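You operate a simulated robot arm through the tools that you are given. There is no shell and no other tool. Be economical: measure what you need, move in short steps, check, and stop when the job is done.

You are at the controls of a simulated two-armed robot. One attempt, no reset.

Task
Open the left drawer of the parts bench, take the black weight from the top of the board stand and leave it in the inside the left drawer of the parts bench and shut the drawer again. Push the left drawer of the packing table shut. Push the air drawer shut. Take the block from the top of the board stand and put it on the ledge of the winders. Fetch the sensor from the yellow bay and set it on the top of the side table. Take the blue paper cone and put it on the top of the packing table. Turn the winder two tension knob to 15 cN. Any order will do. Set down upright: block, sensor.

It is judged by the outcome, as a careful person would: the job done as asked, and still so three seconds after it is handed in. It fails if anything else is knocked over, pushed out of place, dropped, spilled or broken.

Robot
Two 7-joint arms with two-finger parallel grippers on one trunk, on a base that drives. Base frame: it is fixed to the floor where the robot stands at the start and does not move with it; the origin is under the middle of the robot, x ahead of it, y to its left, z up. Units: m, degrees, N and s.
The left shoulder is at the start at [-0.092, 0.119, 0.825], the right one opposite. With the tool pointing down near the work surface each hand reaches from about 0.16 to 0.58 m from the robot's upright axis, wherever it stands, measured 20 degrees to its own side. Places, roughly: air drawer [-3.8, -1.3, 0.1]; block (10x4x5 cm) [-1.5, -1.5, 0.8]; blue paper cone (7x7x17 cm) [0.6, 0.7, 0.9]; inside the left drawer of the parts bench [0.8, 0.1, 0.7]; ledge of the winders (186x17 cm) [-4, -3.56, 0.4]; left drawer of the packing table [-1.1, -0.8, 0.7]; left drawer of the parts bench [0.7, 0.1, 0.8]; sensor (4x3x5 cm) [-1.2, -1.6, 0.8]; top of the packing table [-1.5, -0.1, 0.8]; top of the side table [0.8, 0.9, 0.8]; weight [-1.5, -1.75, 0.75]; winder two tension knob [-4.1, -3.7, 0.8]. Payload 3.43 kg a hand.
Tool frame (each hand has its own): the origin (TCP) lies between the finger pads and is the grasp point; the fingertips stand 0.03 m ahead of it; z points along the fingers, y is the line along which they close. The gripper opens to 0.094 m. The fingers are 0.028 m wide and 0.01 m thick; the gripper's body (0.05 by 0.096 m) begins 0.055 m behind the TCP.
Orientation is told as [roll, pitch, yaw] about the base's x, y, z axes, in that order, counted from this pose: with the fingers straight down and closing along the base's y, the tool's x points along the base's -x, its y along +y and its z along -z.

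Tools
- The arms move only by the tool jog_arm. It takes "left_increments", "right_increments" or both (then of equal length, played together; a hand with none holds still); each is text: rows parted by semicolons, each of 7 numbers parted by spaces: the opening, from 0 (shut) to 1 (fully open), then the shift along the tool's x, y, z in m, then the turn, a rotation vector about the tool's x, y, z in degrees. In form: hand tx ty tz ax ay az; .... A call has 1 to 12 rows; each row shifts and turns the commanded pose from where the row before left it, along the tool's axes as they then stand. Rows are played at 5 a second. More than 0.05 m and 8.6 degrees between two rows, or a gripper value outside its range, and nothing of the call is played. A pose out of reach is approached as far as the arm can. The call stops where the force on the tool passes 40 N (or 10 N more than at its start, if that is more) or the arm is blocked; 0.2 s more then pass. The fingers move at their own pace (about 0.153 m/s each) and stop on an object; they squeeze with about 43 N. The grip force told is the motor's: it shows also when the fingers shut on nothing. Time passes only in rows, and 0.2 s behind the last, so rows that do not move let the fingers close. It gives the time, the measured TCP pose, the force on the tool (base axes), the opening and the grip force at its end, in the units of the frame above (readings bear some noise), with the torque about the TCP (base axes, N m) and any sound that the robot's microphone picked up.
- Cameras (640 x 400 px; columns grow to the right, rows downward): "scene" is now at [0.0416, 0.0066, 1.5299]; the picture's right is [0.18, -0.98, 0.00], its down [-0.83, -0.15, -0.54] and it looks along [0.53, 0.10, -0.84] (base axes); focal length 264 px, centre (320, 200). "left" rides on the left gripper at [0.076, -0.014, -0.103] in its tool frame; the picture's right is [0.18, 0.98, 0.00], its down [-0.75, 0.14, -0.64] and it looks along [-0.63, 0.12, 0.77] (tool axes); focal length 243 px, centre (320, 200). "right" rides on the right gripper at [0.076, 0.014, -0.103] in its tool frame; the picture's right is [-0.18, 0.98, 0.00], its down [-0.75, -0.14, -0.64] and it looks along [-0.63, -0.12, 0.77] (tool axes); focal length 243 px, centre (320, 200).
- camera(camera): a new picture of that camera. No time passes.
- lift_body(by): slides the trunk up (or, below 0, down) by that many m; the arms and the scene camera ride with it, the base frame stays. It gives what a move gives, with no picture.
- base_move(legs): drives the robot by 1 to 6 legs, each [ahead, left, turn to the left] in m, m and degrees, along the robot's own axes; the way and the turn of a leg run together, so that a leg with both is an arc; at most 1.5 m and 180 degrees a leg. The arms and the cameras ride along, it lands a little off, and it stops where it bumps. It gives what a move gives.
- pan_tilt(pan, tilt): turns the head with the scene camera to pan (to the left, within 143 degrees either way) and tilt (down, from -29 to 69), counted from straight ahead of the robot. It gives what a move gives.
- probe_pixels(camera, pixels): there is no depth. For up to 12 entries [column, row, z] of the newest picture of that camera ("zoom" is the newest enlarged one), the place [x, y] in the base frame at which the ray of that pixel passes the height z, good to about 0.002 m, but the place of the scene camera against the robot may be out by one fixed shift of up to 0.025 m in any direction. No time passes.
- close_up(camera, box): a new picture of the part [left, top, right, bottom] of that camera's present view, enlarged. No time passes.
- hand_in(): hands the job in; it is judged then, once.

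Keep the steps short. Do not move on a guess: measure, check each grasp and each placing, and mend mistakes. In all there are 131 turns and 162 pictures (those below and enlarged ones count). Leave the grippers open and the arms clear of the work at the hand-in unless told otherwise, and finish with a single line.

The tools are called as name(argument=value, ...) on one line, values as JSON. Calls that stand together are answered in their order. jog_arm: Moves the arms, as the interface text tells. Its arguments: {"type":"object","properties":{"left_increments":{"type":"string"},"right_increments":{"type":"string"}},"required":[]} The other tools are called the same way: lift_body (by) slides the trunk up or down; base_move (legs) drives the base; pan_tilt (pan, tilt) turns the head that bears the scene camera; camera (camera) takes a picture; probe_pixels (camera, pixels) gives the place at which the rays of pixels pass given heights; close_up (camera, box) takes an enlarged picture of a part of a camera's view; hand_in () hands the job in.

At the start:

```text
clock: 0.0
left_tcp_pos: [0.2994, 0.383, 1.0251]
left_ee_rot: [0.0, 0.0, 0.0]
left_ft_force: [0.8, -0.1, -0.4]
left_moment: [-0.01, -0.02, 0.02]
left_finger_gap: 0.0941
left_grip_force: 0.0
right_tcp_pos: [0.2952, 0.0295, 1.1249]
right_ee_rot: [0.0, -0.1, -0.1]
right_ft_force: [1.0, -0.4, 0.3]
right_moment: [-0.02, -0.02, 0.02]
right_finger_gap: 0.0939
right_grip_force: 0.1
trunk travel left (down, up): [-0.25, 0.085]
robot x, y, heading: [-0.002, 0.0022, 0.1]
head pan, tilt: [10.5, 57.3]
```

scene: 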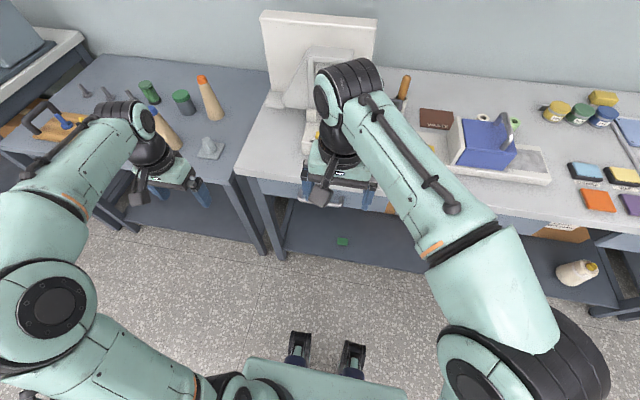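
right: 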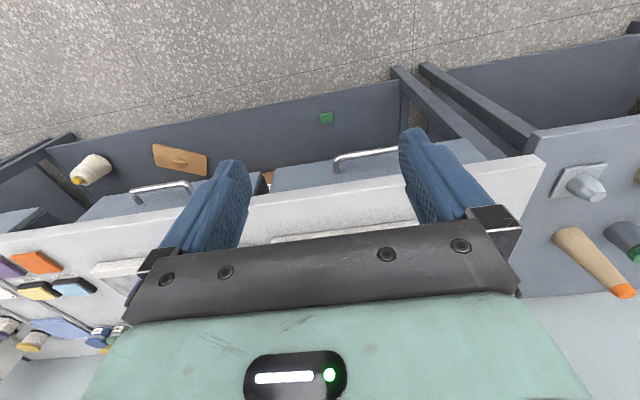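
left: 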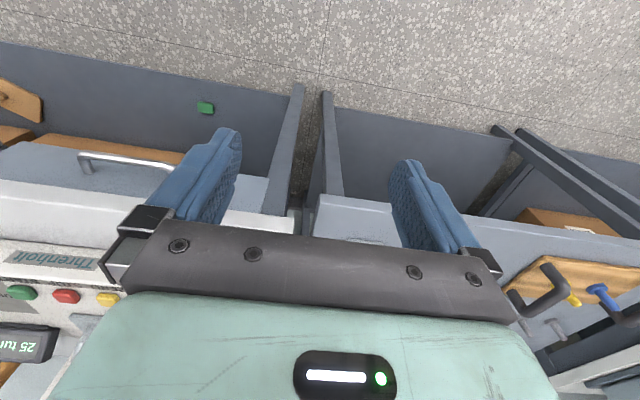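

I'll look round first: the side table and parts bench ahead.

pan_tilt(pan=40, tilt=40)

camera(camera="scene")

pan_tilt(pan=-110, tilt=25)

camera(camera="scene")

pan_tilt(pan=-143, tilt=25)

camera(camera="scene")

pan_tilt(pan=143, tilt=25)

camera(camera="scene")

```text
clock: 0.9
left_tcp_pos: [0.2984, 0.3828, 1.025]
left_ee_rot: [-0.1, -0.1, 0.0]
left_ft_force: [0.2, 0.3, -0.1]
left_moment: [-0.01, 0.0, -0.01]
left_finger_gap: 0.0942
left_grip_force: 0.1
right_tcp_pos: [0.2953, 0.03, 1.125]
right_ee_rot: [0.0, -0.2, 0.0]
right_ft_force: [-0.5, -0.6, -0.2]
right_moment: [0.01, -0.01, 0.0]
right_finger_gap: 0.0939
right_grip_force: 0.0
trunk travel left (down, up): [-0.25, 0.085]
robot x, y, heading: [-0.0023, -0.0014, -0.1]
head pan, tilt: [40.0, 40.0]
```

```text
158 pictures are left
```

scene: 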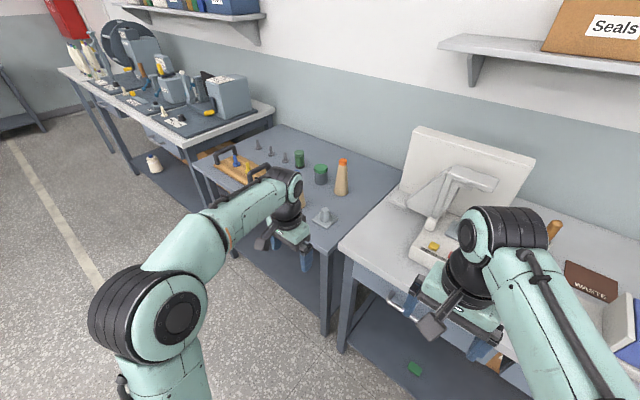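

```text
clock: 3.3
left_tcp_pos: [0.2982, 0.3835, 1.0236]
left_ee_rot: [0.0, -0.1, 0.0]
left_ft_force: [0.2, 0.3, -1.0]
left_moment: [0.01, -0.02, 0.02]
left_finger_gap: 0.0939
left_grip_force: 0.1
right_tcp_pos: [0.2953, 0.0305, 1.1248]
right_ee_rot: [0.0, -0.1, 0.1]
right_ft_force: [-0.1, -0.6, 0.6]
right_moment: [0.02, 0.0, 0.02]
right_finger_gap: 0.094
right_grip_force: 0.2
trunk travel left (down, up): [-0.25, 0.085]
robot x, y, heading: [0.0016, -0.0016, -0.1]
head pan, tilt: [-110.0, 25.0]
```

```text
157 pictures are left
```

scene: 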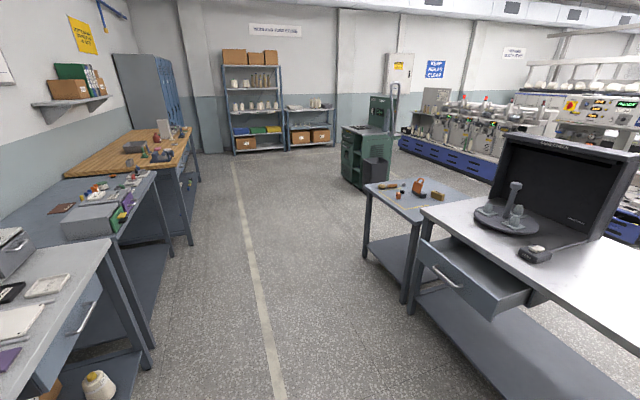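

```text
clock: 4.3
left_tcp_pos: [0.2981, 0.383, 1.0252]
left_ee_rot: [0.0, -0.1, 0.1]
left_ft_force: [-0.3, -0.2, -0.2]
left_moment: [0.04, 0.02, -0.02]
left_finger_gap: 0.0939
left_grip_force: 0.0
right_tcp_pos: [0.2963, 0.0301, 1.1248]
right_ee_rot: [-0.1, -0.2, 0.1]
right_ft_force: [-0.6, -0.7, 0.9]
right_moment: [0.01, -0.02, 0.0]
right_finger_gap: 0.0939
right_grip_force: 0.0
trunk travel left (down, up): [-0.25, 0.085]
robot x, y, heading: [0.0021, -0.0008, -0.0]
head pan, tilt: [-143.0, 25.0]
```

```text
156 pictures are left
```

scene: 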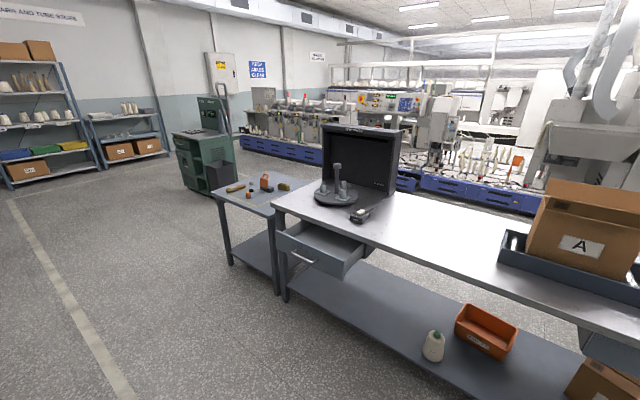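

```text
clock: 8.2
left_tcp_pos: [0.2981, 0.3823, 1.0247]
left_ee_rot: [0.0, 0.0, 0.0]
left_ft_force: [0.3, 0.4, -0.1]
left_moment: [0.02, 0.0, 0.04]
left_finger_gap: 0.094
left_grip_force: 0.1
right_tcp_pos: [0.2957, 0.0299, 1.1247]
right_ee_rot: [0.0, 0.0, -0.1]
right_ft_force: [0.6, -0.5, 0.4]
right_moment: [-0.03, 0.02, -0.01]
right_finger_gap: 0.0943
right_grip_force: 0.0
trunk travel left (down, up): [-0.25, 0.085]
robot x, y, heading: [0.0049, 0.0026, -0.1]
head pan, tilt: [143.0, 25.0]
```

```text
155 pictures are left
```

scene: 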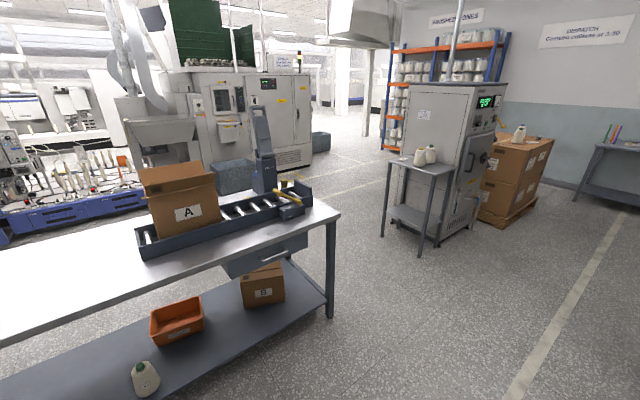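

Left handle of the parts bench shows in the right picture at (365,155) and left at (125,160). I probe both at several heights to triangulate.

probe_pixels(camera="right", pixels=[[335, 157, 0.7], [335, 157, 0.65], [335, 157, 0.75], [398, 149, 0.7], [398, 149, 0.65], [398, 149, 0.75], [545, 160, 0.8], [326, 117, 0.2]])

probe_pixels(camera="left", pixels=[[80, 155, 0.7], [80, 155, 0.65], [80, 155, 0.75], [170, 166, 0.7], [170, 166, 0.65], [170, 166, 0.75], [320, 197, 0.8], [205, 107, 0.2]])

pan_tilt(pan=28, tilt=50)

camera(camera="scene")

```text
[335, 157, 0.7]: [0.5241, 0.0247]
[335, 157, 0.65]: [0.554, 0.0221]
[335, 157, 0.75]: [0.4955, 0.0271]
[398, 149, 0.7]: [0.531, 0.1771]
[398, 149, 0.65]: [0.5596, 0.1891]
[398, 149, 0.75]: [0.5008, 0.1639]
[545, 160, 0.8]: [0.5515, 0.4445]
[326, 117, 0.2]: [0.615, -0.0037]
```

```text
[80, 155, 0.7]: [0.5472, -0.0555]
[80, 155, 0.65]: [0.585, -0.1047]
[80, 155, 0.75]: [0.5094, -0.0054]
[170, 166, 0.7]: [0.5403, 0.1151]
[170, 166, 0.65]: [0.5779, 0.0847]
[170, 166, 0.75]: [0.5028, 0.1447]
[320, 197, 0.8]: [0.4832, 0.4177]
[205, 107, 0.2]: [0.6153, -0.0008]
```

```text
clock: 10.1
left_tcp_pos: [0.2995, 0.3829, 1.0244]
left_ee_rot: [0.0, 0.0, 0.0]
left_ft_force: [1.0, 0.5, 0.8]
left_moment: [0.05, 0.03, -0.03]
left_finger_gap: 0.094
left_grip_force: 0.1
right_tcp_pos: [0.2956, 0.0306, 1.1264]
right_ee_rot: [0.0, -0.1, 0.0]
right_ft_force: [0.1, 0.7, 0.3]
right_moment: [0.01, 0.01, -0.01]
right_finger_gap: 0.094
right_grip_force: 0.1
trunk travel left (down, up): [-0.25, 0.085]
robot x, y, heading: [0.0006, 0.0018, -0.2]
head pan, tilt: [28.0, 50.0]
```

```text
154 pictures are left
```

scene: 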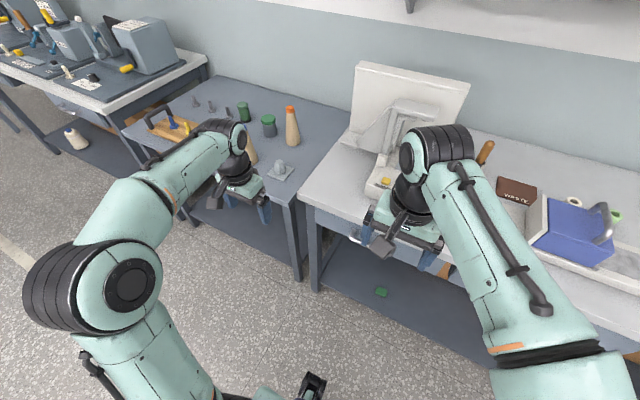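

Handle bar triangulates to about x 0.484, y 0.03..0.16, z 0.775. I turn the right hand to point forward with fingers closing vertically.

jog_arm(right_increments="1 0 0 0 -4.62 -4.62 4.62; 1 0 0 0 -4.62 -4.62 4.62; 1 0 0 0 -4.62 -4.62 4.62; 1 0 0 0 -4.62 -4.62 4.62; 1 0 0 0 -4.62 -4.62 4.62; 1 0 0 0 -4.62 -4.62 4.62; 1 0 0 0 -4.62 -4.62 4.62; 1 0 0 0 -4.62 -4.62 4.62; 1 0 0 0 -4.62 -4.62 4.62; 1 0 0 0 -4.62 -4.62 4.62; 1 0 0 0 -4.62 -4.62 4.62; 1 0 0 0 -4.62 -4.62 4.62")

jog_arm(right_increments="1 0 0 0 -4.62 -4.62 4.62; 1 0 0 0 -4.62 -4.62 4.62; 1 0 0 0 -4.62 -4.62 4.62; 1 0.02 -0.04 0 0 0 0; 1 0.02 -0.04 0 0 0 0; 1 0.02 -0.04 0 0 0 0; 1 0 -0.04 0 0 0 0; 1 0 -0.04 0 0 0 0; 1 0 -0.04 0 0 0 0; 1 0 -0.04 0 0 0 0")

camera(camera="right")

camera(camera="scene")

```text
clock: 12.7
left_tcp_pos: [0.299, 0.3809, 1.0256]
left_ee_rot: [0.0, 0.0, 0.0]
left_ft_force: [-0.1, 0.5, -0.9]
left_moment: [-0.02, 0.02, 0.0]
left_finger_gap: 0.0939
left_grip_force: 0.1
right_tcp_pos: [0.2933, 0.0041, 1.1557]
right_ee_rot: [72.4, -14.2, -71.9]
right_ft_force: [-0.4, -0.5, -0.3]
right_moment: [0.02, -0.02, 0.04]
right_finger_gap: 0.094
right_grip_force: 0.0
right hand out of reach, approached as far as the arm can: row 12
trunk travel left (down, up): [-0.25, 0.085]
robot x, y, heading: [0.0036, -0.0002, -0.0]
head pan, tilt: [28.0, 50.0]
```

```text
clock: 14.9
left_tcp_pos: [0.2994, 0.3823, 1.0246]
left_ee_rot: [0.0, 0.0, 0.0]
left_ft_force: [0.6, 0.8, 0.0]
left_moment: [0.0, -0.03, -0.01]
left_finger_gap: 0.094
left_grip_force: 0.0
right_tcp_pos: [0.3679, -0.1082, 1.0291]
right_ee_rot: [88.3, -2.9, -87.6]
right_ft_force: [-0.1, 0.2, 0.5]
right_moment: [0.01, 0.01, 0.01]
right_finger_gap: 0.0939
right_grip_force: 0.1
right hand out of reach, approached as far as the arm can: row 1, 2, 3, 4, 5, 6, 7, 8, 9, 10
trunk travel left (down, up): [-0.25, 0.085]
robot x, y, heading: [-0.0027, 0.0004, 0.1]
head pan, tilt: [28.0, 50.0]
```

```text
153 pictures are left
```

right: 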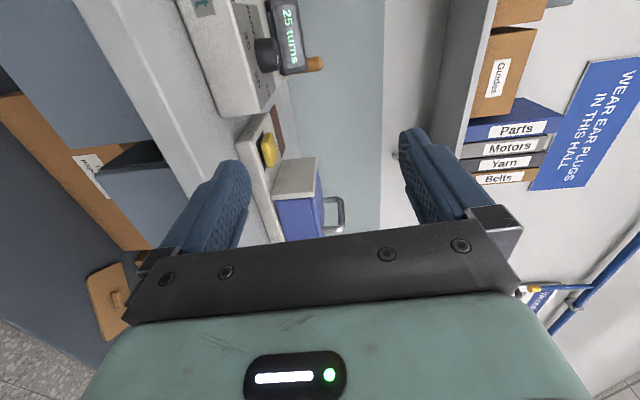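

```text
152 pictures are left
```

scene: 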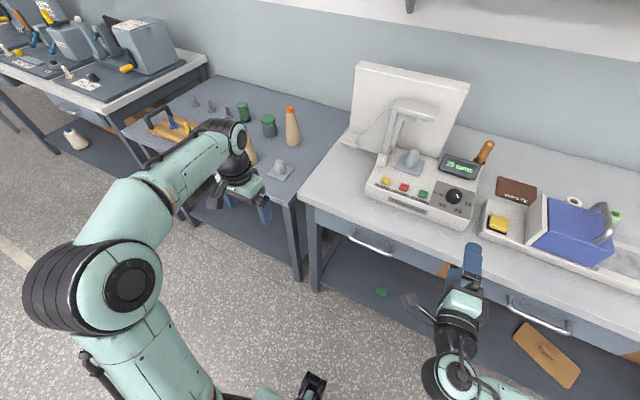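

The first pose was too close to the body. I ask for 0.15 m forward and see where the hand settles.

jog_arm(right_increments="1 0 0 0.05 0 0 0; 1 0 0 0.05 0 0 0; 1 0 0 0.03 0 0 0; 1 0 0 0 0 0 0")

```text
clock: 15.9
left_tcp_pos: [0.2979, 0.383, 1.0245]
left_ee_rot: [0.0, 0.0, 0.0]
left_ft_force: [0.6, 0.8, 0.3]
left_moment: [0.02, -0.01, 0.01]
left_finger_gap: 0.0939
left_grip_force: 0.1
right_tcp_pos: [0.4822, -0.1325, 1.0473]
right_ee_rot: [88.4, -2.8, -87.5]
right_ft_force: [0.6, -0.3, -0.1]
right_moment: [-0.03, 0.01, 0.02]
right_finger_gap: 0.094
right_grip_force: 0.0
right hand out of reach, approached as far as the arm can: row 1, 2, 3
trunk travel left (down, up): [-0.25, 0.085]
robot x, y, heading: [-0.0004, 0.0014, 0.2]
head pan, tilt: [28.0, 50.0]
```

Now I back off 0.2 m so the hand clears the bench, then lower it to handle height.

base_move(legs=[[-0.22, 0, 0]])

jog_arm(right_increments="1 0 -0.045 0 0 0 0; 1 0 -0.045 0 0 0 0; 1 0 -0.045 0 0 0 0; 1 0 -0.045 0 0 0 0; 1 0 -0.045 0 0 0 0; 1 0 -0.045 0 0 0 0; 1 0 0 0 0 0 0")

camera(camera="right")

camera(camera="scene")

```text
clock: 17.6
left_tcp_pos: [0.0845, 0.3817, 1.0265]
left_ee_rot: [-0.1, 0.0, -0.2]
left_ft_force: [-0.3, -0.7, -0.1]
left_moment: [-0.02, -0.05, 0.04]
left_finger_gap: 0.094
left_grip_force: 0.1
right_tcp_pos: [0.2644, -0.132, 1.0471]
right_ee_rot: [88.4, -2.9, -87.8]
right_ft_force: [-0.3, -0.6, -0.3]
right_moment: [0.02, 0.0, -0.02]
right_finger_gap: 0.0939
right_grip_force: 0.1
trunk travel left (down, up): [-0.25, 0.085]
robot x, y, heading: [-0.216, 0.0004, 0.1]
head pan, tilt: [28.0, 50.0]
```

```text
clock: 19.2
left_tcp_pos: [0.0834, 0.3821, 1.0261]
left_ee_rot: [-0.1, 0.0, -0.2]
left_ft_force: [0.1, 0.1, -0.3]
left_moment: [-0.01, -0.01, 0.02]
left_finger_gap: 0.0939
left_grip_force: 0.1
right_tcp_pos: [0.2339, -0.1702, 1.0243]
right_ee_rot: [86.7, -2.9, -87.5]
right_ft_force: [-1.1, -0.2, -0.5]
right_moment: [-0.01, 0.01, -0.02]
right_finger_gap: 0.0938
right_grip_force: 0.0
right hand out of reach, approached as far as the arm can: row 1, 2, 3, 4, 5, 6
trunk travel left (down, up): [-0.25, 0.085]
robot x, y, heading: [-0.2151, -0.0018, -0.3]
head pan, tilt: [28.0, 50.0]
```

```text
151 pictures are left
```

right: 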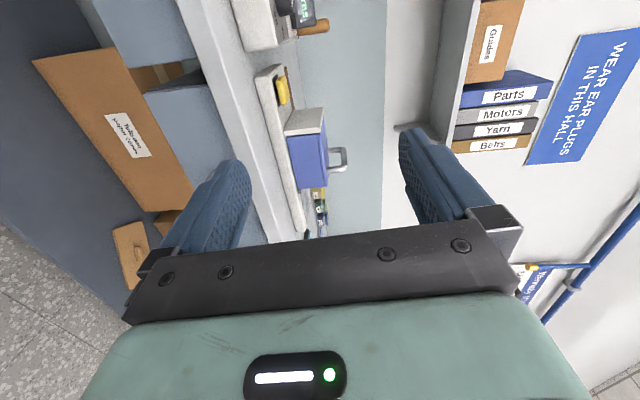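

```text
150 pictures are left
```

scene: 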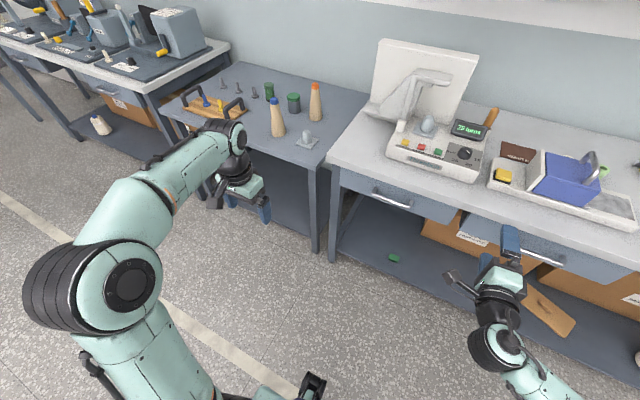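

The arm will not go lower in this pose, but the trunk can: lowering 0.25 m puts the hand at about z 0.775. I raise the left hand first to keep it clear.

jog_arm(left_increments="1 0 0 -0.05 0 0 0; 1 0 0 -0.05 0 0 0; 1 0 0 -0.05 0 0 0; 1 0 0 -0.05 0 0 0")

lift_body(by=-0.25)

camera(camera="right")

```text
clock: 20.2
left_tcp_pos: [0.087, 0.3821, 1.1949]
left_ee_rot: [0.1, 0.0, -0.2]
left_ft_force: [0.0, -0.8, 0.3]
left_moment: [-0.06, -0.01, 0.02]
left_finger_gap: 0.0938
left_grip_force: 0.0
left hand out of reach, approached as far as the arm can: row 4
right_tcp_pos: [0.2344, -0.1692, 1.0257]
right_ee_rot: [86.8, -2.8, -87.6]
right_ft_force: [-0.7, 0.2, 0.5]
right_moment: [0.01, 0.0, 0.01]
right_finger_gap: 0.0942
right_grip_force: 0.1
trunk travel left (down, up): [-0.25, 0.085]
robot x, y, heading: [-0.2169, -0.0011, -0.1]
head pan, tilt: [28.0, 50.0]
```

```text
clock: 22.8
left_tcp_pos: [0.0845, 0.3827, 0.9495]
left_ee_rot: [0.0, 0.0, -0.2]
left_ft_force: [-0.6, -0.3, -0.5]
left_moment: [0.0, 0.03, -0.04]
left_finger_gap: 0.0936
left_grip_force: 0.2
right_tcp_pos: [0.2446, -0.1692, 0.7363]
right_ee_rot: [82.1, -2.6, -87.5]
right_ft_force: [-0.5, 0.2, -0.4]
right_moment: [-0.02, -0.02, 0.0]
right_finger_gap: 0.0939
right_grip_force: 0.0
trunk travel left (down, up): [0.0, 0.335]
robot x, y, heading: [-0.2178, 0.0006, -0.1]
head pan, tilt: [28.0, 50.0]
```

```text
149 pictures are left
```

right: 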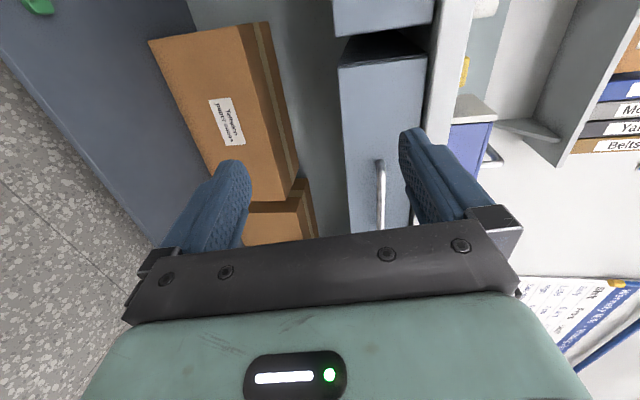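

The hand is at z 0.736 tilted 8° down. I raise it 0.04 m and check.

jog_arm(right_increments="1 0 0.04 0 0 0 0; 1 0 0 0 0 0 0")

base_move(legs=[[0, 0.262, 0]])

camera(camera="right")

camera(camera="scene")

```text
clock: 23.4
left_tcp_pos: [0.0861, 0.3813, 0.9496]
left_ee_rot: [0.0, 0.0, -0.2]
left_ft_force: [-0.2, -0.9, 0.3]
left_moment: [-0.02, 0.03, -0.05]
left_finger_gap: 0.0939
left_grip_force: 0.1
right_tcp_pos: [0.2498, -0.1662, 0.7755]
right_ee_rot: [82.2, -2.7, -87.4]
right_ft_force: [0.6, -0.2, 0.1]
right_moment: [0.01, 0.0, 0.02]
right_finger_gap: 0.0942
right_grip_force: 0.1
trunk travel left (down, up): [0.0, 0.335]
robot x, y, heading: [-0.2148, 0.0024, -0.2]
head pan, tilt: [28.0, 50.0]
```

```text
clock: 26.4
left_tcp_pos: [0.0857, 0.6506, 0.9491]
left_ee_rot: [0.0, 0.0, -0.2]
left_ft_force: [0.1, -0.1, -0.8]
left_moment: [0.02, -0.01, 0.0]
left_finger_gap: 0.0943
left_grip_force: 0.1
right_tcp_pos: [0.2514, 0.1021, 0.7758]
right_ee_rot: [82.2, -2.5, -87.3]
right_ft_force: [0.2, 0.6, -0.1]
right_moment: [0.0, -0.03, 0.03]
right_finger_gap: 0.0941
right_grip_force: 0.0
trunk travel left (down, up): [0.0, 0.335]
robot x, y, heading: [-0.2166, 0.2729, -0.5]
head pan, tilt: [28.0, 50.0]
```

```text
148 pictures are left
```

right: 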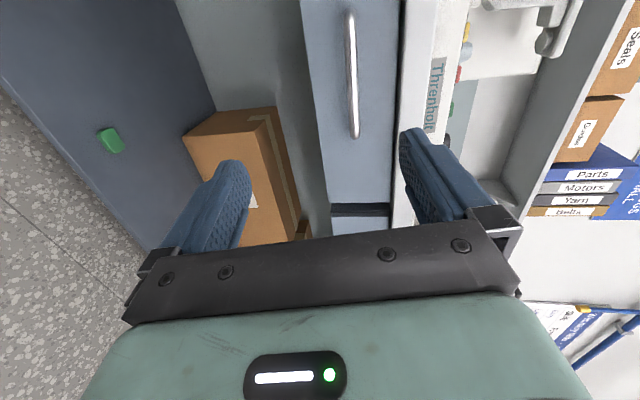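

```text
147 pictures are left
```

scene: 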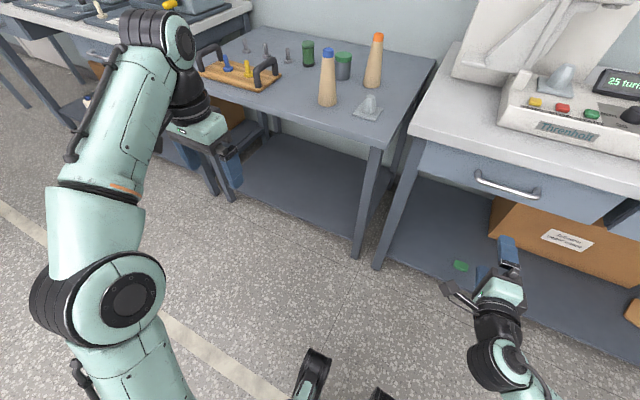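

Check the handle's place against the new wrist picture: ends at (350,12) and (355,137).

probe_pixels(camera="right", pixels=[[350, 14, 0.76], [350, 14, 0.775], [350, 14, 0.79], [355, 135, 0.76], [355, 135, 0.775], [355, 135, 0.79], [400, 60, 0.83], [440, 60, 0.85]])

probe_pixels(camera="scene", pixels=[[476, 172, 0.775], [540, 190, 0.775], [327, 52, 0.98], [327, 100, 0.81], [430, 145, 0.87], [375, 150, 0.8], [476, 172, 0.76], [540, 190, 0.76]])

```text
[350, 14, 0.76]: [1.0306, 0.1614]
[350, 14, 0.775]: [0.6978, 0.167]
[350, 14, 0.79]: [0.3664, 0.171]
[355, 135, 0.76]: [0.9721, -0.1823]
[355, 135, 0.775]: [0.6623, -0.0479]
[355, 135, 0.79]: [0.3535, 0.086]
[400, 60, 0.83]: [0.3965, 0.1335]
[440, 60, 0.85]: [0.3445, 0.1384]
```

```text
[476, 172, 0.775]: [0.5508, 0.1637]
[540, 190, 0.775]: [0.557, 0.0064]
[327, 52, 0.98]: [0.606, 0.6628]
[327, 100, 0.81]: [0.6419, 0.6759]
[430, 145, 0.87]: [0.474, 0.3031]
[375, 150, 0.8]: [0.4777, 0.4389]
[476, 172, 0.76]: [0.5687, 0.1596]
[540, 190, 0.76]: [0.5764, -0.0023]
```

Handle is at x≈0.485, z≈0.782; the bench top's underside is about 0.84. I raise 6 mm, half-close the fingers and drive in.

jog_arm(right_increments="0.6 0 0.006 0 0 0 0; 0.6 0 0 0 0 0 0")

base_move(legs=[[0.215, 0, 0.5]])

camera(camera="right")

close_up(camera="scene", box=[400, 150, 640, 300])

```text
clock: 27.0
left_tcp_pos: [0.0855, 0.6513, 0.9504]
left_ee_rot: [0.0, 0.0, -0.3]
left_ft_force: [0.5, 0.1, -0.5]
left_moment: [0.0, -0.01, -0.02]
left_finger_gap: 0.0939
left_grip_force: 0.1
right_tcp_pos: [0.25, 0.1031, 0.7821]
right_ee_rot: [82.2, -2.6, -87.2]
right_ft_force: [1.3, 0.3, 0.4]
right_moment: [0.04, -0.01, -0.01]
right_finger_gap: 0.0563
right_grip_force: 0.1
trunk travel left (down, up): [0.0, 0.335]
robot x, y, heading: [-0.2172, 0.2676, -0.0]
head pan, tilt: [28.0, 50.0]
```

```text
clock: 28.6
left_tcp_pos: [0.3, 0.6533, 0.9504]
left_ee_rot: [0.1, 0.0, 0.2]
left_ft_force: [-0.4, -0.2, -0.9]
left_moment: [-0.02, -0.01, 0.03]
left_finger_gap: 0.0939
left_grip_force: 0.0
right_tcp_pos: [0.4679, 0.1064, 0.7803]
right_ee_rot: [82.2, -2.6, -87.1]
right_ft_force: [0.2, -0.7, 0.3]
right_moment: [-0.01, 0.0, 0.0]
right_finger_gap: 0.0562
right_grip_force: 0.0
trunk travel left (down, up): [0.0, 0.335]
robot x, y, heading: [0.0021, 0.2725, 0.0]
head pan, tilt: [28.0, 50.0]
```

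```text
146 pictures are left
```

right: 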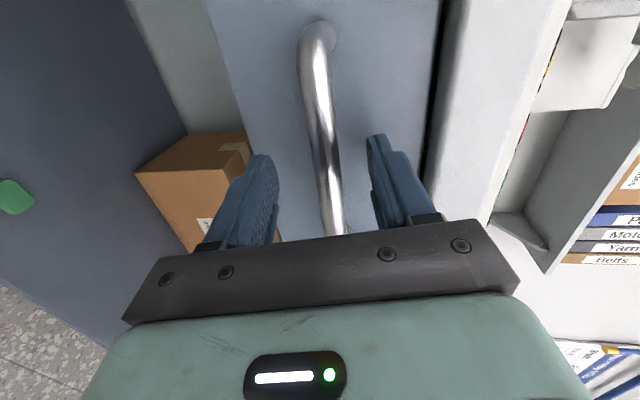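

```text
2.67 times, centred on (520, 225) of scene
```

zoom: 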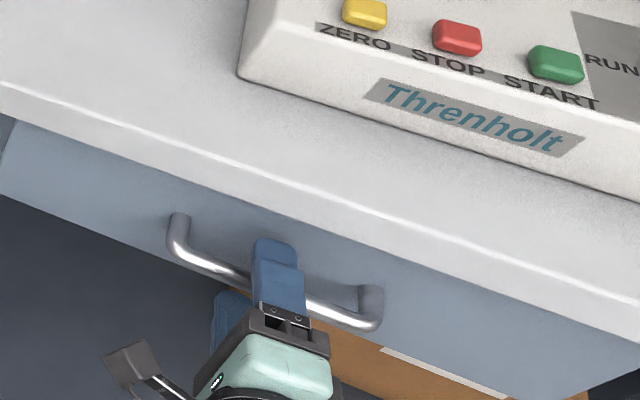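

The bar lies between the fingers. I nudge 1 cm in and close.

jog_arm(right_increments="0.6 0 0 0.01 0 0 0; 0 0 0 0 0 0 0; 0 0 0 0 0 0 0; 0 0 0 0 0 0 0")

```text
clock: 29.6
left_tcp_pos: [0.2988, 0.6526, 0.9498]
left_ee_rot: [-0.1, -0.1, 0.1]
left_ft_force: [0.2, 0.1, 0.2]
left_moment: [0.01, -0.02, -0.01]
left_finger_gap: 0.094
left_grip_force: 0.0
right_tcp_pos: [0.4773, 0.1062, 0.7842]
right_ee_rot: [82.8, -2.5, -87.0]
right_ft_force: [3.9, -1.9, 27.5]
right_moment: [1.11, -0.05, -0.04]
right_finger_gap: 0.0202
right_grip_force: 44.6
trunk travel left (down, up): [0.0, 0.335]
robot x, y, heading: [-0.0, 0.2681, 0.2]
head pan, tilt: [28.0, 50.0]
```

Held (gap 20 mm, grip 45 N). I pull by driving back 0.25 m.

base_move(legs=[[-0.25, 0, 0]])

camera(camera="scene")

```text
clock: 31.5
left_tcp_pos: [0.0435, 0.6538, 0.9506]
left_ee_rot: [0.0, -0.1, 0.3]
left_ft_force: [0.4, -0.1, 0.5]
left_moment: [-0.01, 0.0, 0.0]
left_finger_gap: 0.0941
left_grip_force: 0.0
right_tcp_pos: [0.2239, 0.1064, 0.7836]
right_ee_rot: [82.8, -2.4, -86.9]
right_ft_force: [0.6, -1.5, 27.4]
right_moment: [0.92, -0.03, -0.71]
right_finger_gap: 0.0202
right_grip_force: 44.9
trunk travel left (down, up): [0.0, 0.335]
robot x, y, heading: [-0.2524, 0.2689, 0.1]
head pan, tilt: [28.0, 50.0]
```

```text
144 pictures are left
```

scene: 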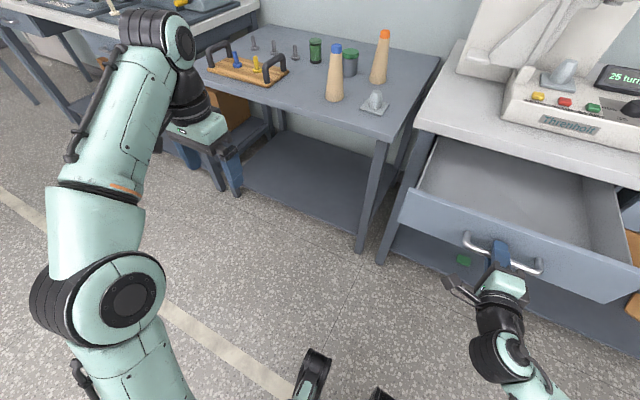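

The drawer is open 25 cm. Release, back off, and raise the trunk again.

jog_arm(right_increments="0.7 0 0 0 0 0 0; 0.7 0 0 0 0 0 0")

base_move(legs=[[-0.1, 0, 0]])

lift_body(by=0.25)

camera(camera="left")

camera(camera="scene")

```text
clock: 32.1
left_tcp_pos: [0.0442, 0.6519, 0.9496]
left_ee_rot: [0.0, 0.0, 0.3]
left_ft_force: [0.0, 1.4, 1.6]
left_moment: [0.04, 0.04, -0.02]
left_finger_gap: 0.094
left_grip_force: 0.1
right_tcp_pos: [0.2251, 0.1069, 0.783]
right_ee_rot: [82.8, -2.5, -86.9]
right_ft_force: [0.8, -0.6, -0.4]
right_moment: [0.04, -0.02, -0.02]
right_finger_gap: 0.0662
right_grip_force: 0.0
trunk travel left (down, up): [0.0, 0.335]
robot x, y, heading: [-0.2514, 0.2646, 0.1]
head pan, tilt: [28.0, 50.0]
```

```text
clock: 33.2
left_tcp_pos: [-0.0557, 0.6528, 0.9502]
left_ee_rot: [-0.1, 0.1, 0.3]
left_ft_force: [0.0, 0.4, -0.7]
left_moment: [0.04, -0.02, 0.01]
left_finger_gap: 0.094
left_grip_force: 0.0
right_tcp_pos: [0.1252, 0.1064, 0.7832]
right_ee_rot: [82.8, -2.5, -86.9]
right_ft_force: [0.1, -0.2, -0.1]
right_moment: [-0.01, 0.01, 0.0]
right_finger_gap: 0.0657
right_grip_force: 0.1
trunk travel left (down, up): [0.0, 0.335]
robot x, y, heading: [-0.3566, 0.2695, 0.4]
head pan, tilt: [28.0, 50.0]
```

```text
clock: 35.8
left_tcp_pos: [-0.0554, 0.6517, 1.2001]
left_ee_rot: [-0.1, 0.0, 0.3]
left_ft_force: [0.5, 0.1, 0.1]
left_moment: [-0.01, -0.03, 0.0]
left_finger_gap: 0.0942
left_grip_force: 0.0
right_tcp_pos: [0.1248, 0.1048, 1.0339]
right_ee_rot: [82.7, -2.6, -86.8]
right_ft_force: [-0.3, 0.3, 0.8]
right_moment: [0.01, -0.01, 0.0]
right_finger_gap: 0.0658
right_grip_force: 0.2
trunk travel left (down, up): [-0.25, 0.085]
robot x, y, heading: [-0.3509, 0.2681, 0.3]
head pan, tilt: [28.0, 50.0]
```

```text
143 pictures are left
```

left: 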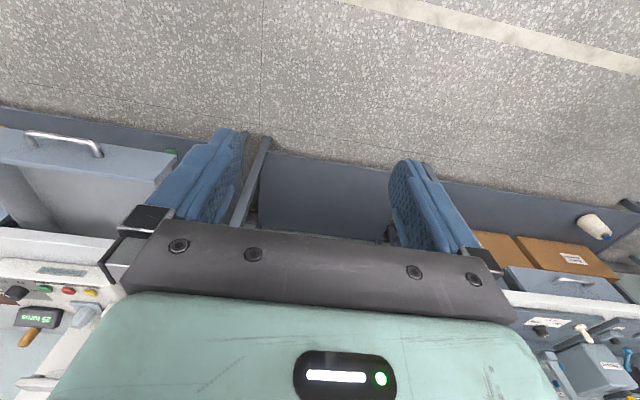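

```text
142 pictures are left
```

scene: 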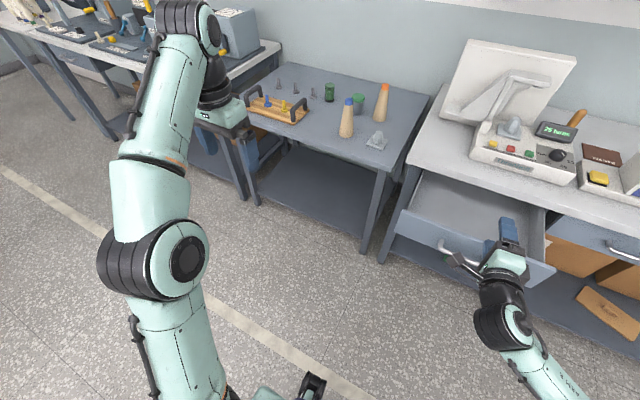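

I calibrate the scene camera on the known handle (now x≈0.23, z≈0.782) and measure the blue-tipped cone at (348,103)–(346,135).

close_up(camera="scene", box=[260, 60, 500, 210])

probe_pixels(camera="scene", pixels=[[441, 245, 0.782], [441, 245, 0.81], [349, 101, 0.97], [346, 133, 0.8], [386, 172, 0.8], [346, 133, 0.825], [349, 101, 0.995]])

close_up(camera="scene", box=[380, 180, 580, 305])

```text
2.67 times, centred on (380, 135) of scene
```

zoom: 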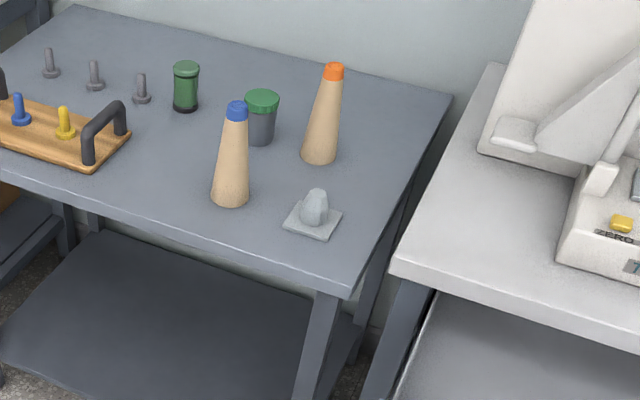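

```text
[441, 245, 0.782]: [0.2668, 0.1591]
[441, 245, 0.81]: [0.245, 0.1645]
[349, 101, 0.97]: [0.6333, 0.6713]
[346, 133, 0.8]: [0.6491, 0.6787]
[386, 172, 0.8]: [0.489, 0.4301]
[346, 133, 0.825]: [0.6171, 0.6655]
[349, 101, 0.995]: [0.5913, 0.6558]
```

```text
3.20 times, centred on (480, 242) of scene
```

zoom: 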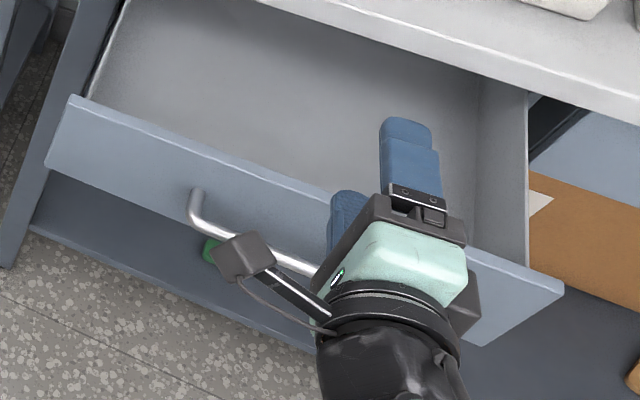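

I reverse the right hand's turn so it points down again.

jog_arm(right_increments="1 0 0 0 4.62 4.62 -4.62; 1 0 0 0 4.62 4.62 -4.62; 1 0 0 0 4.62 4.62 -4.62; 1 0 0 0 4.62 4.62 -4.62; 1 0 0 0 4.62 4.62 -4.62; 1 0 0 0 4.62 4.62 -4.62; 1 0 0 0 4.62 4.62 -4.62; 1 0 0 0 4.62 4.62 -4.62; 1 0 0 0 4.62 4.62 -4.62; 1 0 0 0 4.62 4.62 -4.62; 1 0 0 0 4.62 4.62 -4.62; 1 0 0 0 4.62 4.62 -4.62")

jog_arm(right_increments="1 0 0 0 4.62 4.62 -4.62; 1 0 0 0 4.62 4.62 -4.62; 1 0 0 0 0 0 0")

```text
clock: 38.4
left_tcp_pos: [-0.0547, 0.6527, 1.2006]
left_ee_rot: [0.0, 0.0, 0.4]
left_ft_force: [0.0, 0.4, 0.4]
left_moment: [-0.01, 0.0, 0.01]
left_finger_gap: 0.0942
left_grip_force: 0.0
right_tcp_pos: [0.1262, 0.0965, 1.0359]
right_ee_rot: [34.5, -15.5, -36.6]
right_ft_force: [-0.3, -0.4, 0.5]
right_moment: [0.01, 0.02, 0.01]
right_finger_gap: 0.094
right_grip_force: 0.0
right hand out of reach, approached as far as the arm can: row 8, 9, 10, 11, 12
trunk travel left (down, up): [-0.25, 0.085]
robot x, y, heading: [-0.3512, 0.2671, 0.4]
head pan, tilt: [28.0, 50.0]
```

```text
clock: 39.2
left_tcp_pos: [-0.0546, 0.6518, 1.2006]
left_ee_rot: [0.0, 0.0, 0.3]
left_ft_force: [-0.2, 0.4, 0.6]
left_moment: [-0.03, 0.01, -0.01]
left_finger_gap: 0.0936
left_grip_force: 0.0
right_tcp_pos: [0.1195, 0.0514, 1.0511]
right_ee_rot: [28.4, -14.1, -30.2]
right_ft_force: [0.7, 0.5, 0.6]
right_moment: [0.02, 0.0, -0.01]
right_finger_gap: 0.0941
right_grip_force: 0.0
right hand out of reach, approached as far as the arm can: row 1, 2
trunk travel left (down, up): [-0.25, 0.085]
robot x, y, heading: [-0.351, 0.2673, 0.4]
head pan, tilt: [28.0, 50.0]
```

jog_arm(right_increments="1 0.05 0 0 0 0 0; 1 0.05 0 0 0 0 0; 1 0.05 0 0 0 0 0; 1 0 0 0 0 0 0")

```text
clock: 40.2
left_tcp_pos: [-0.0548, 0.6521, 1.2001]
left_ee_rot: [0.0, -0.1, 0.2]
left_ft_force: [-1.4, -0.3, -0.6]
left_moment: [0.01, 0.02, 0.0]
left_finger_gap: 0.0937
left_grip_force: 0.0
right_tcp_pos: [-0.0089, 0.1282, 1.0127]
right_ee_rot: [28.6, -14.0, -30.2]
right_ft_force: [0.2, -0.7, -0.6]
right_moment: [-0.01, -0.02, 0.0]
right_finger_gap: 0.0938
right_grip_force: 0.1
trunk travel left (down, up): [-0.25, 0.085]
robot x, y, heading: [-0.3538, 0.2672, 0.0]
head pan, tilt: [28.0, 50.0]
```

jog_arm(right_increments="1 0 0 0 4.9 4.3 -5.3; 1 0 0 0 4.9 4.3 -5.3; 1 0 0 0 4.9 4.3 -5.3; 1 0 0 0 4.9 4.3 -5.3; 1 0 0 0 4.9 4.3 -5.3; 1 0 0 0 0 0 0")

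base_move(legs=[[0, 0.38, 0]])

camera(camera="scene")

```text
clock: 41.6
left_tcp_pos: [-0.0551, 0.6525, 1.2012]
left_ee_rot: [0.1, 0.0, 0.2]
left_ft_force: [0.1, 0.4, 1.3]
left_moment: [-0.01, -0.01, 0.02]
left_finger_gap: 0.0942
left_grip_force: 0.2
right_tcp_pos: [-0.0068, 0.1271, 1.0134]
right_ee_rot: [-0.5, 0.5, 0.5]
right_ft_force: [0.6, 0.0, 0.1]
right_moment: [0.02, 0.03, 0.0]
right_finger_gap: 0.0941
right_grip_force: 0.1
trunk travel left (down, up): [-0.25, 0.085]
robot x, y, heading: [-0.3573, 0.2685, 0.3]
head pan, tilt: [28.0, 50.0]
```

```text
clock: 45.5
left_tcp_pos: [-0.0531, 1.0317, 1.2004]
left_ee_rot: [0.0, 0.0, -0.1]
left_ft_force: [0.4, 0.5, 0.7]
left_moment: [-0.02, 0.02, 0.03]
left_finger_gap: 0.094
left_grip_force: 0.1
right_tcp_pos: [-0.0099, 0.5061, 1.0139]
right_ee_rot: [-0.5, 0.6, 0.2]
right_ft_force: [-0.2, 0.2, 0.4]
right_moment: [0.04, -0.04, 0.01]
right_finger_gap: 0.094
right_grip_force: 0.0
trunk travel left (down, up): [-0.25, 0.085]
robot x, y, heading: [-0.3551, 0.6527, -0.0]
head pan, tilt: [28.0, 50.0]
```

```text
139 pictures are left
```

scene: 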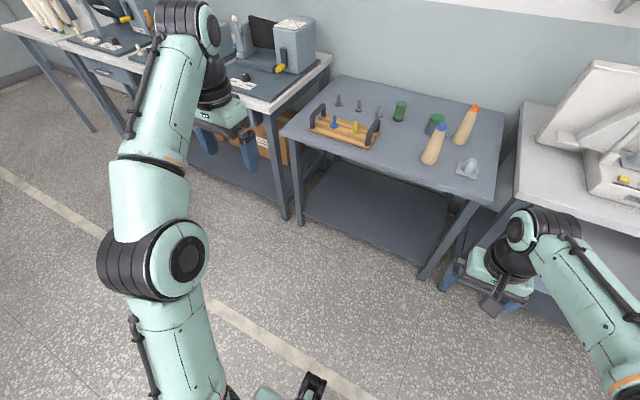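

I'll use the right hand for the cone. Raise it to clear, then drive so that it comes near the cone.

jog_arm(right_increments="1 0 0 -0.05 0 0 0; 1 0 0 -0.05 0 0 0; 1 0 0 -0.03 0 0 0")

base_move(legs=[[0, 0.16, 0], [0.45, 0, 0]])

camera(camera="right")

camera(camera="scene")

```text
clock: 46.3
left_tcp_pos: [-0.0534, 1.0317, 1.2012]
left_ee_rot: [0.1, 0.0, 0.0]
left_ft_force: [0.2, 0.4, 0.5]
left_moment: [0.02, -0.02, 0.01]
left_finger_gap: 0.0941
left_grip_force: 0.1
right_tcp_pos: [-0.009, 0.5098, 1.1467]
right_ee_rot: [-0.5, 0.6, 0.1]
right_ft_force: [-0.6, 0.3, 0.1]
right_moment: [0.01, 0.02, -0.02]
right_finger_gap: 0.0939
right_grip_force: 0.2
trunk travel left (down, up): [-0.25, 0.085]
robot x, y, heading: [-0.3565, 0.6488, -0.1]
head pan, tilt: [28.0, 50.0]
```

```text
clock: 50.7
left_tcp_pos: [0.4119, 1.1895, 1.2006]
left_ee_rot: [0.0, 0.1, -0.1]
left_ft_force: [-0.3, 0.6, -0.8]
left_moment: [0.0, 0.0, -0.01]
left_finger_gap: 0.0939
left_grip_force: 0.0
right_tcp_pos: [0.4561, 0.6671, 1.1454]
right_ee_rot: [-0.5, 0.6, 0.1]
right_ft_force: [-0.3, 0.0, -0.1]
right_moment: [-0.01, -0.01, -0.02]
right_finger_gap: 0.0941
right_grip_force: 0.1
trunk travel left (down, up): [-0.25, 0.085]
robot x, y, heading: [0.1125, 0.8131, -0.2]
head pan, tilt: [28.0, 50.0]
```

```text
138 pictures are left
```

right: 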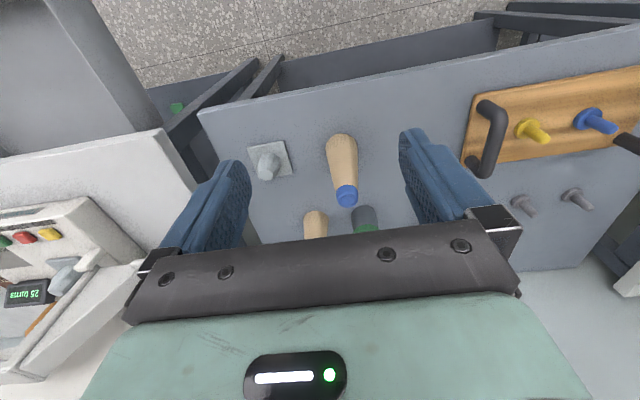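

```text
137 pictures are left
```

scene: 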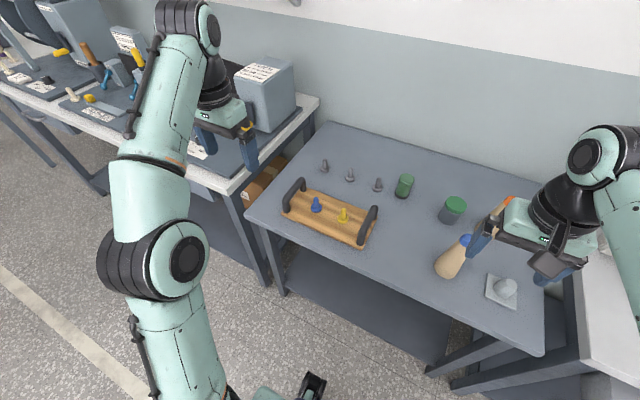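

The cone is well in view: blue tip (347,195), base centre about (342,148).

probe_pixels(camera="right", pixels=[[347, 195, 0.97], [347, 195, 0.99], [347, 195, 0.95], [342, 148, 0.8], [342, 148, 0.82], [342, 148, 0.78], [316, 225, 0.95]])

```text
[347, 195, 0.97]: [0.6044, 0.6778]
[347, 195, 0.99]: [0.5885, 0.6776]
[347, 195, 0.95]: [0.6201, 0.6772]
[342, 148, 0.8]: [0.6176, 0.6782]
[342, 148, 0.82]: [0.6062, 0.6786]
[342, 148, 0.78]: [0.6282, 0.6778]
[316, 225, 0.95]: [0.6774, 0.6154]
```

Cone at about (0.61, 0.678). Move over it and partly down, then look again.

jog_arm(right_increments="1 -0.05 0.0 0 0 0 0; 1 -0.05 0.006 0 0 0 0; 1 -0.05 0.005 0 0 0 0; 1 0 0 0.04 0 0 0; 1 0 0 0.04 0 0 0; 1 0 0 0 0 0 0")

camera(camera="right")

close_up(camera="scene", box=[400, 150, 640, 300])

```text
refused: row 2 steps farther than a row can; nothing moved
```

```text
136 pictures are left
```

right: 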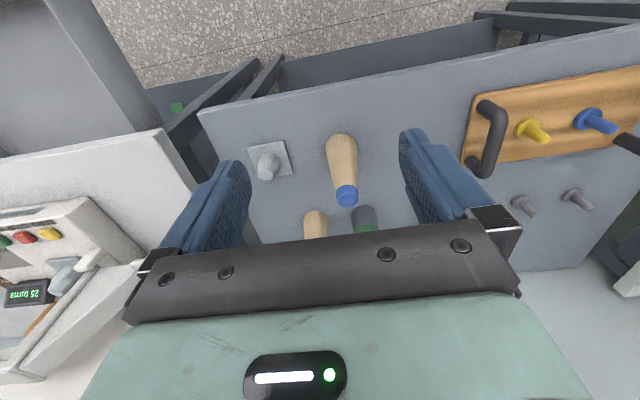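

```text
2.67 times, centred on (520, 225) of scene
```

zoom: 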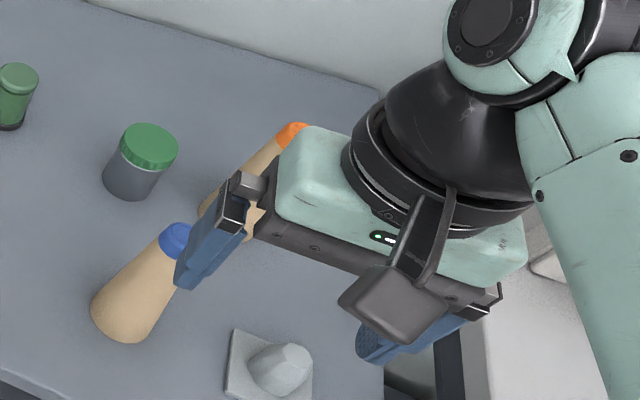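

jog_arm(right_increments="1 -0.04 0.003 0 0 0 0; 1 -0.04 0.004 0 0 0 0; 1 -0.04 0.004 0 0 0 0; 1 -0.033 0 0.03 0 0 0; 1 0 0 0.04 0 0 0; 1 0 0 0 0 0 0")

camera(camera="right")

close_up(camera="scene", box=[400, 150, 640, 300])

```text
clock: 52.1
left_tcp_pos: [0.4129, 1.1886, 1.2004]
left_ee_rot: [0.0, 0.0, -0.1]
left_ft_force: [0.3, 0.1, -0.5]
left_moment: [0.01, 0.01, 0.0]
left_finger_gap: 0.0942
left_grip_force: 0.0
right_tcp_pos: [0.5589, 0.6711, 1.0766]
right_ee_rot: [-0.5, 0.6, 0.0]
right_ft_force: [-0.2, 0.0, -0.1]
right_moment: [0.0, 0.03, -0.01]
right_finger_gap: 0.094
right_grip_force: 0.1
right hand out of reach, approached as far as the arm can: row 2, 3
trunk travel left (down, up): [-0.25, 0.085]
robot x, y, heading: [0.1062, 0.808, -0.1]
head pan, tilt: [28.0, 50.0]
```

```text
134 pictures are left
```

right: 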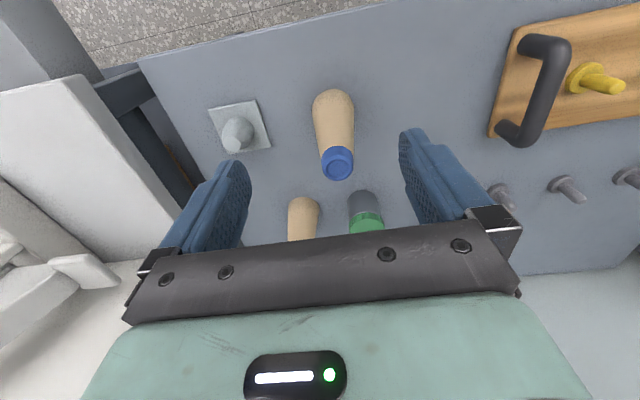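

```text
2.67 times, centred on (520, 225) of scene
```

zoom: 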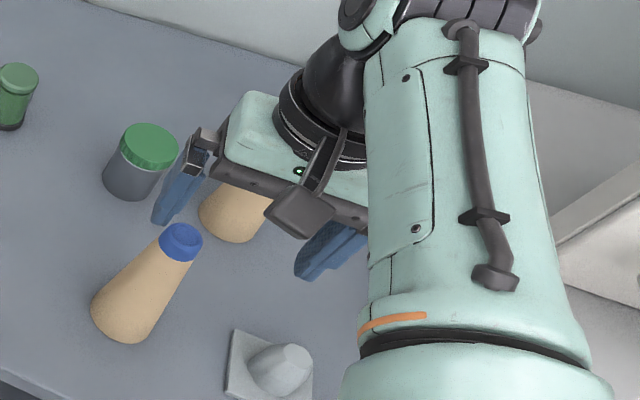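

probe_pixels(camera="right", pixels=[[337, 164, 0.97], [337, 164, 0.95], [337, 164, 0.99], [334, 110, 0.8], [332, 90, 0.8], [332, 90, 0.78], [315, 104, 0.8], [355, 104, 0.8], [304, 200, 0.97], [140, 60, 0.8]])

```text
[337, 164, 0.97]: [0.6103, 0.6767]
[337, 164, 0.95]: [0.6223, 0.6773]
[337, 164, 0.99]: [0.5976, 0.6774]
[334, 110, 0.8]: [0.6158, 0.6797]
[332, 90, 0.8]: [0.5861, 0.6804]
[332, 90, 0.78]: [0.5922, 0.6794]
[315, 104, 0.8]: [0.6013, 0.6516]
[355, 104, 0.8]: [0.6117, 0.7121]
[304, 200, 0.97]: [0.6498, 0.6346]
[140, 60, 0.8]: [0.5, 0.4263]
```

Refined: cone axis ≈(0.62, 0.677), tip z≈0.955. Move ahead 6 cm at this height and check reach.

jog_arm(right_increments="1 -0.031 0.003 0 0 0 0; 1 -0.03 0.003 0 0 0 0; 1 0 0 0 0 0 0")

camera(camera="right")

```text
clock: 52.9
left_tcp_pos: [0.4122, 1.1884, 1.2003]
left_ee_rot: [0.0, 0.0, -0.1]
left_ft_force: [0.3, 0.6, 0.3]
left_moment: [-0.02, -0.01, 0.02]
left_finger_gap: 0.0942
left_grip_force: 0.1
right_tcp_pos: [0.5892, 0.6824, 1.0579]
right_ee_rot: [-0.5, 0.7, 0.1]
right_ft_force: [0.3, -0.5, 0.5]
right_moment: [0.0, 0.0, 0.0]
right_finger_gap: 0.094
right_grip_force: 0.1
right hand out of reach, approached as far as the arm can: row 1, 2
trunk travel left (down, up): [-0.25, 0.085]
robot x, y, heading: [0.113, 0.8031, -0.2]
head pan, tilt: [28.0, 50.0]
```

```text
132 pictures are left
```

right: 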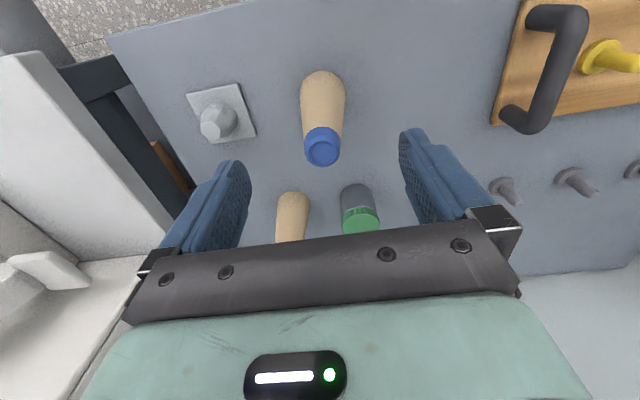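

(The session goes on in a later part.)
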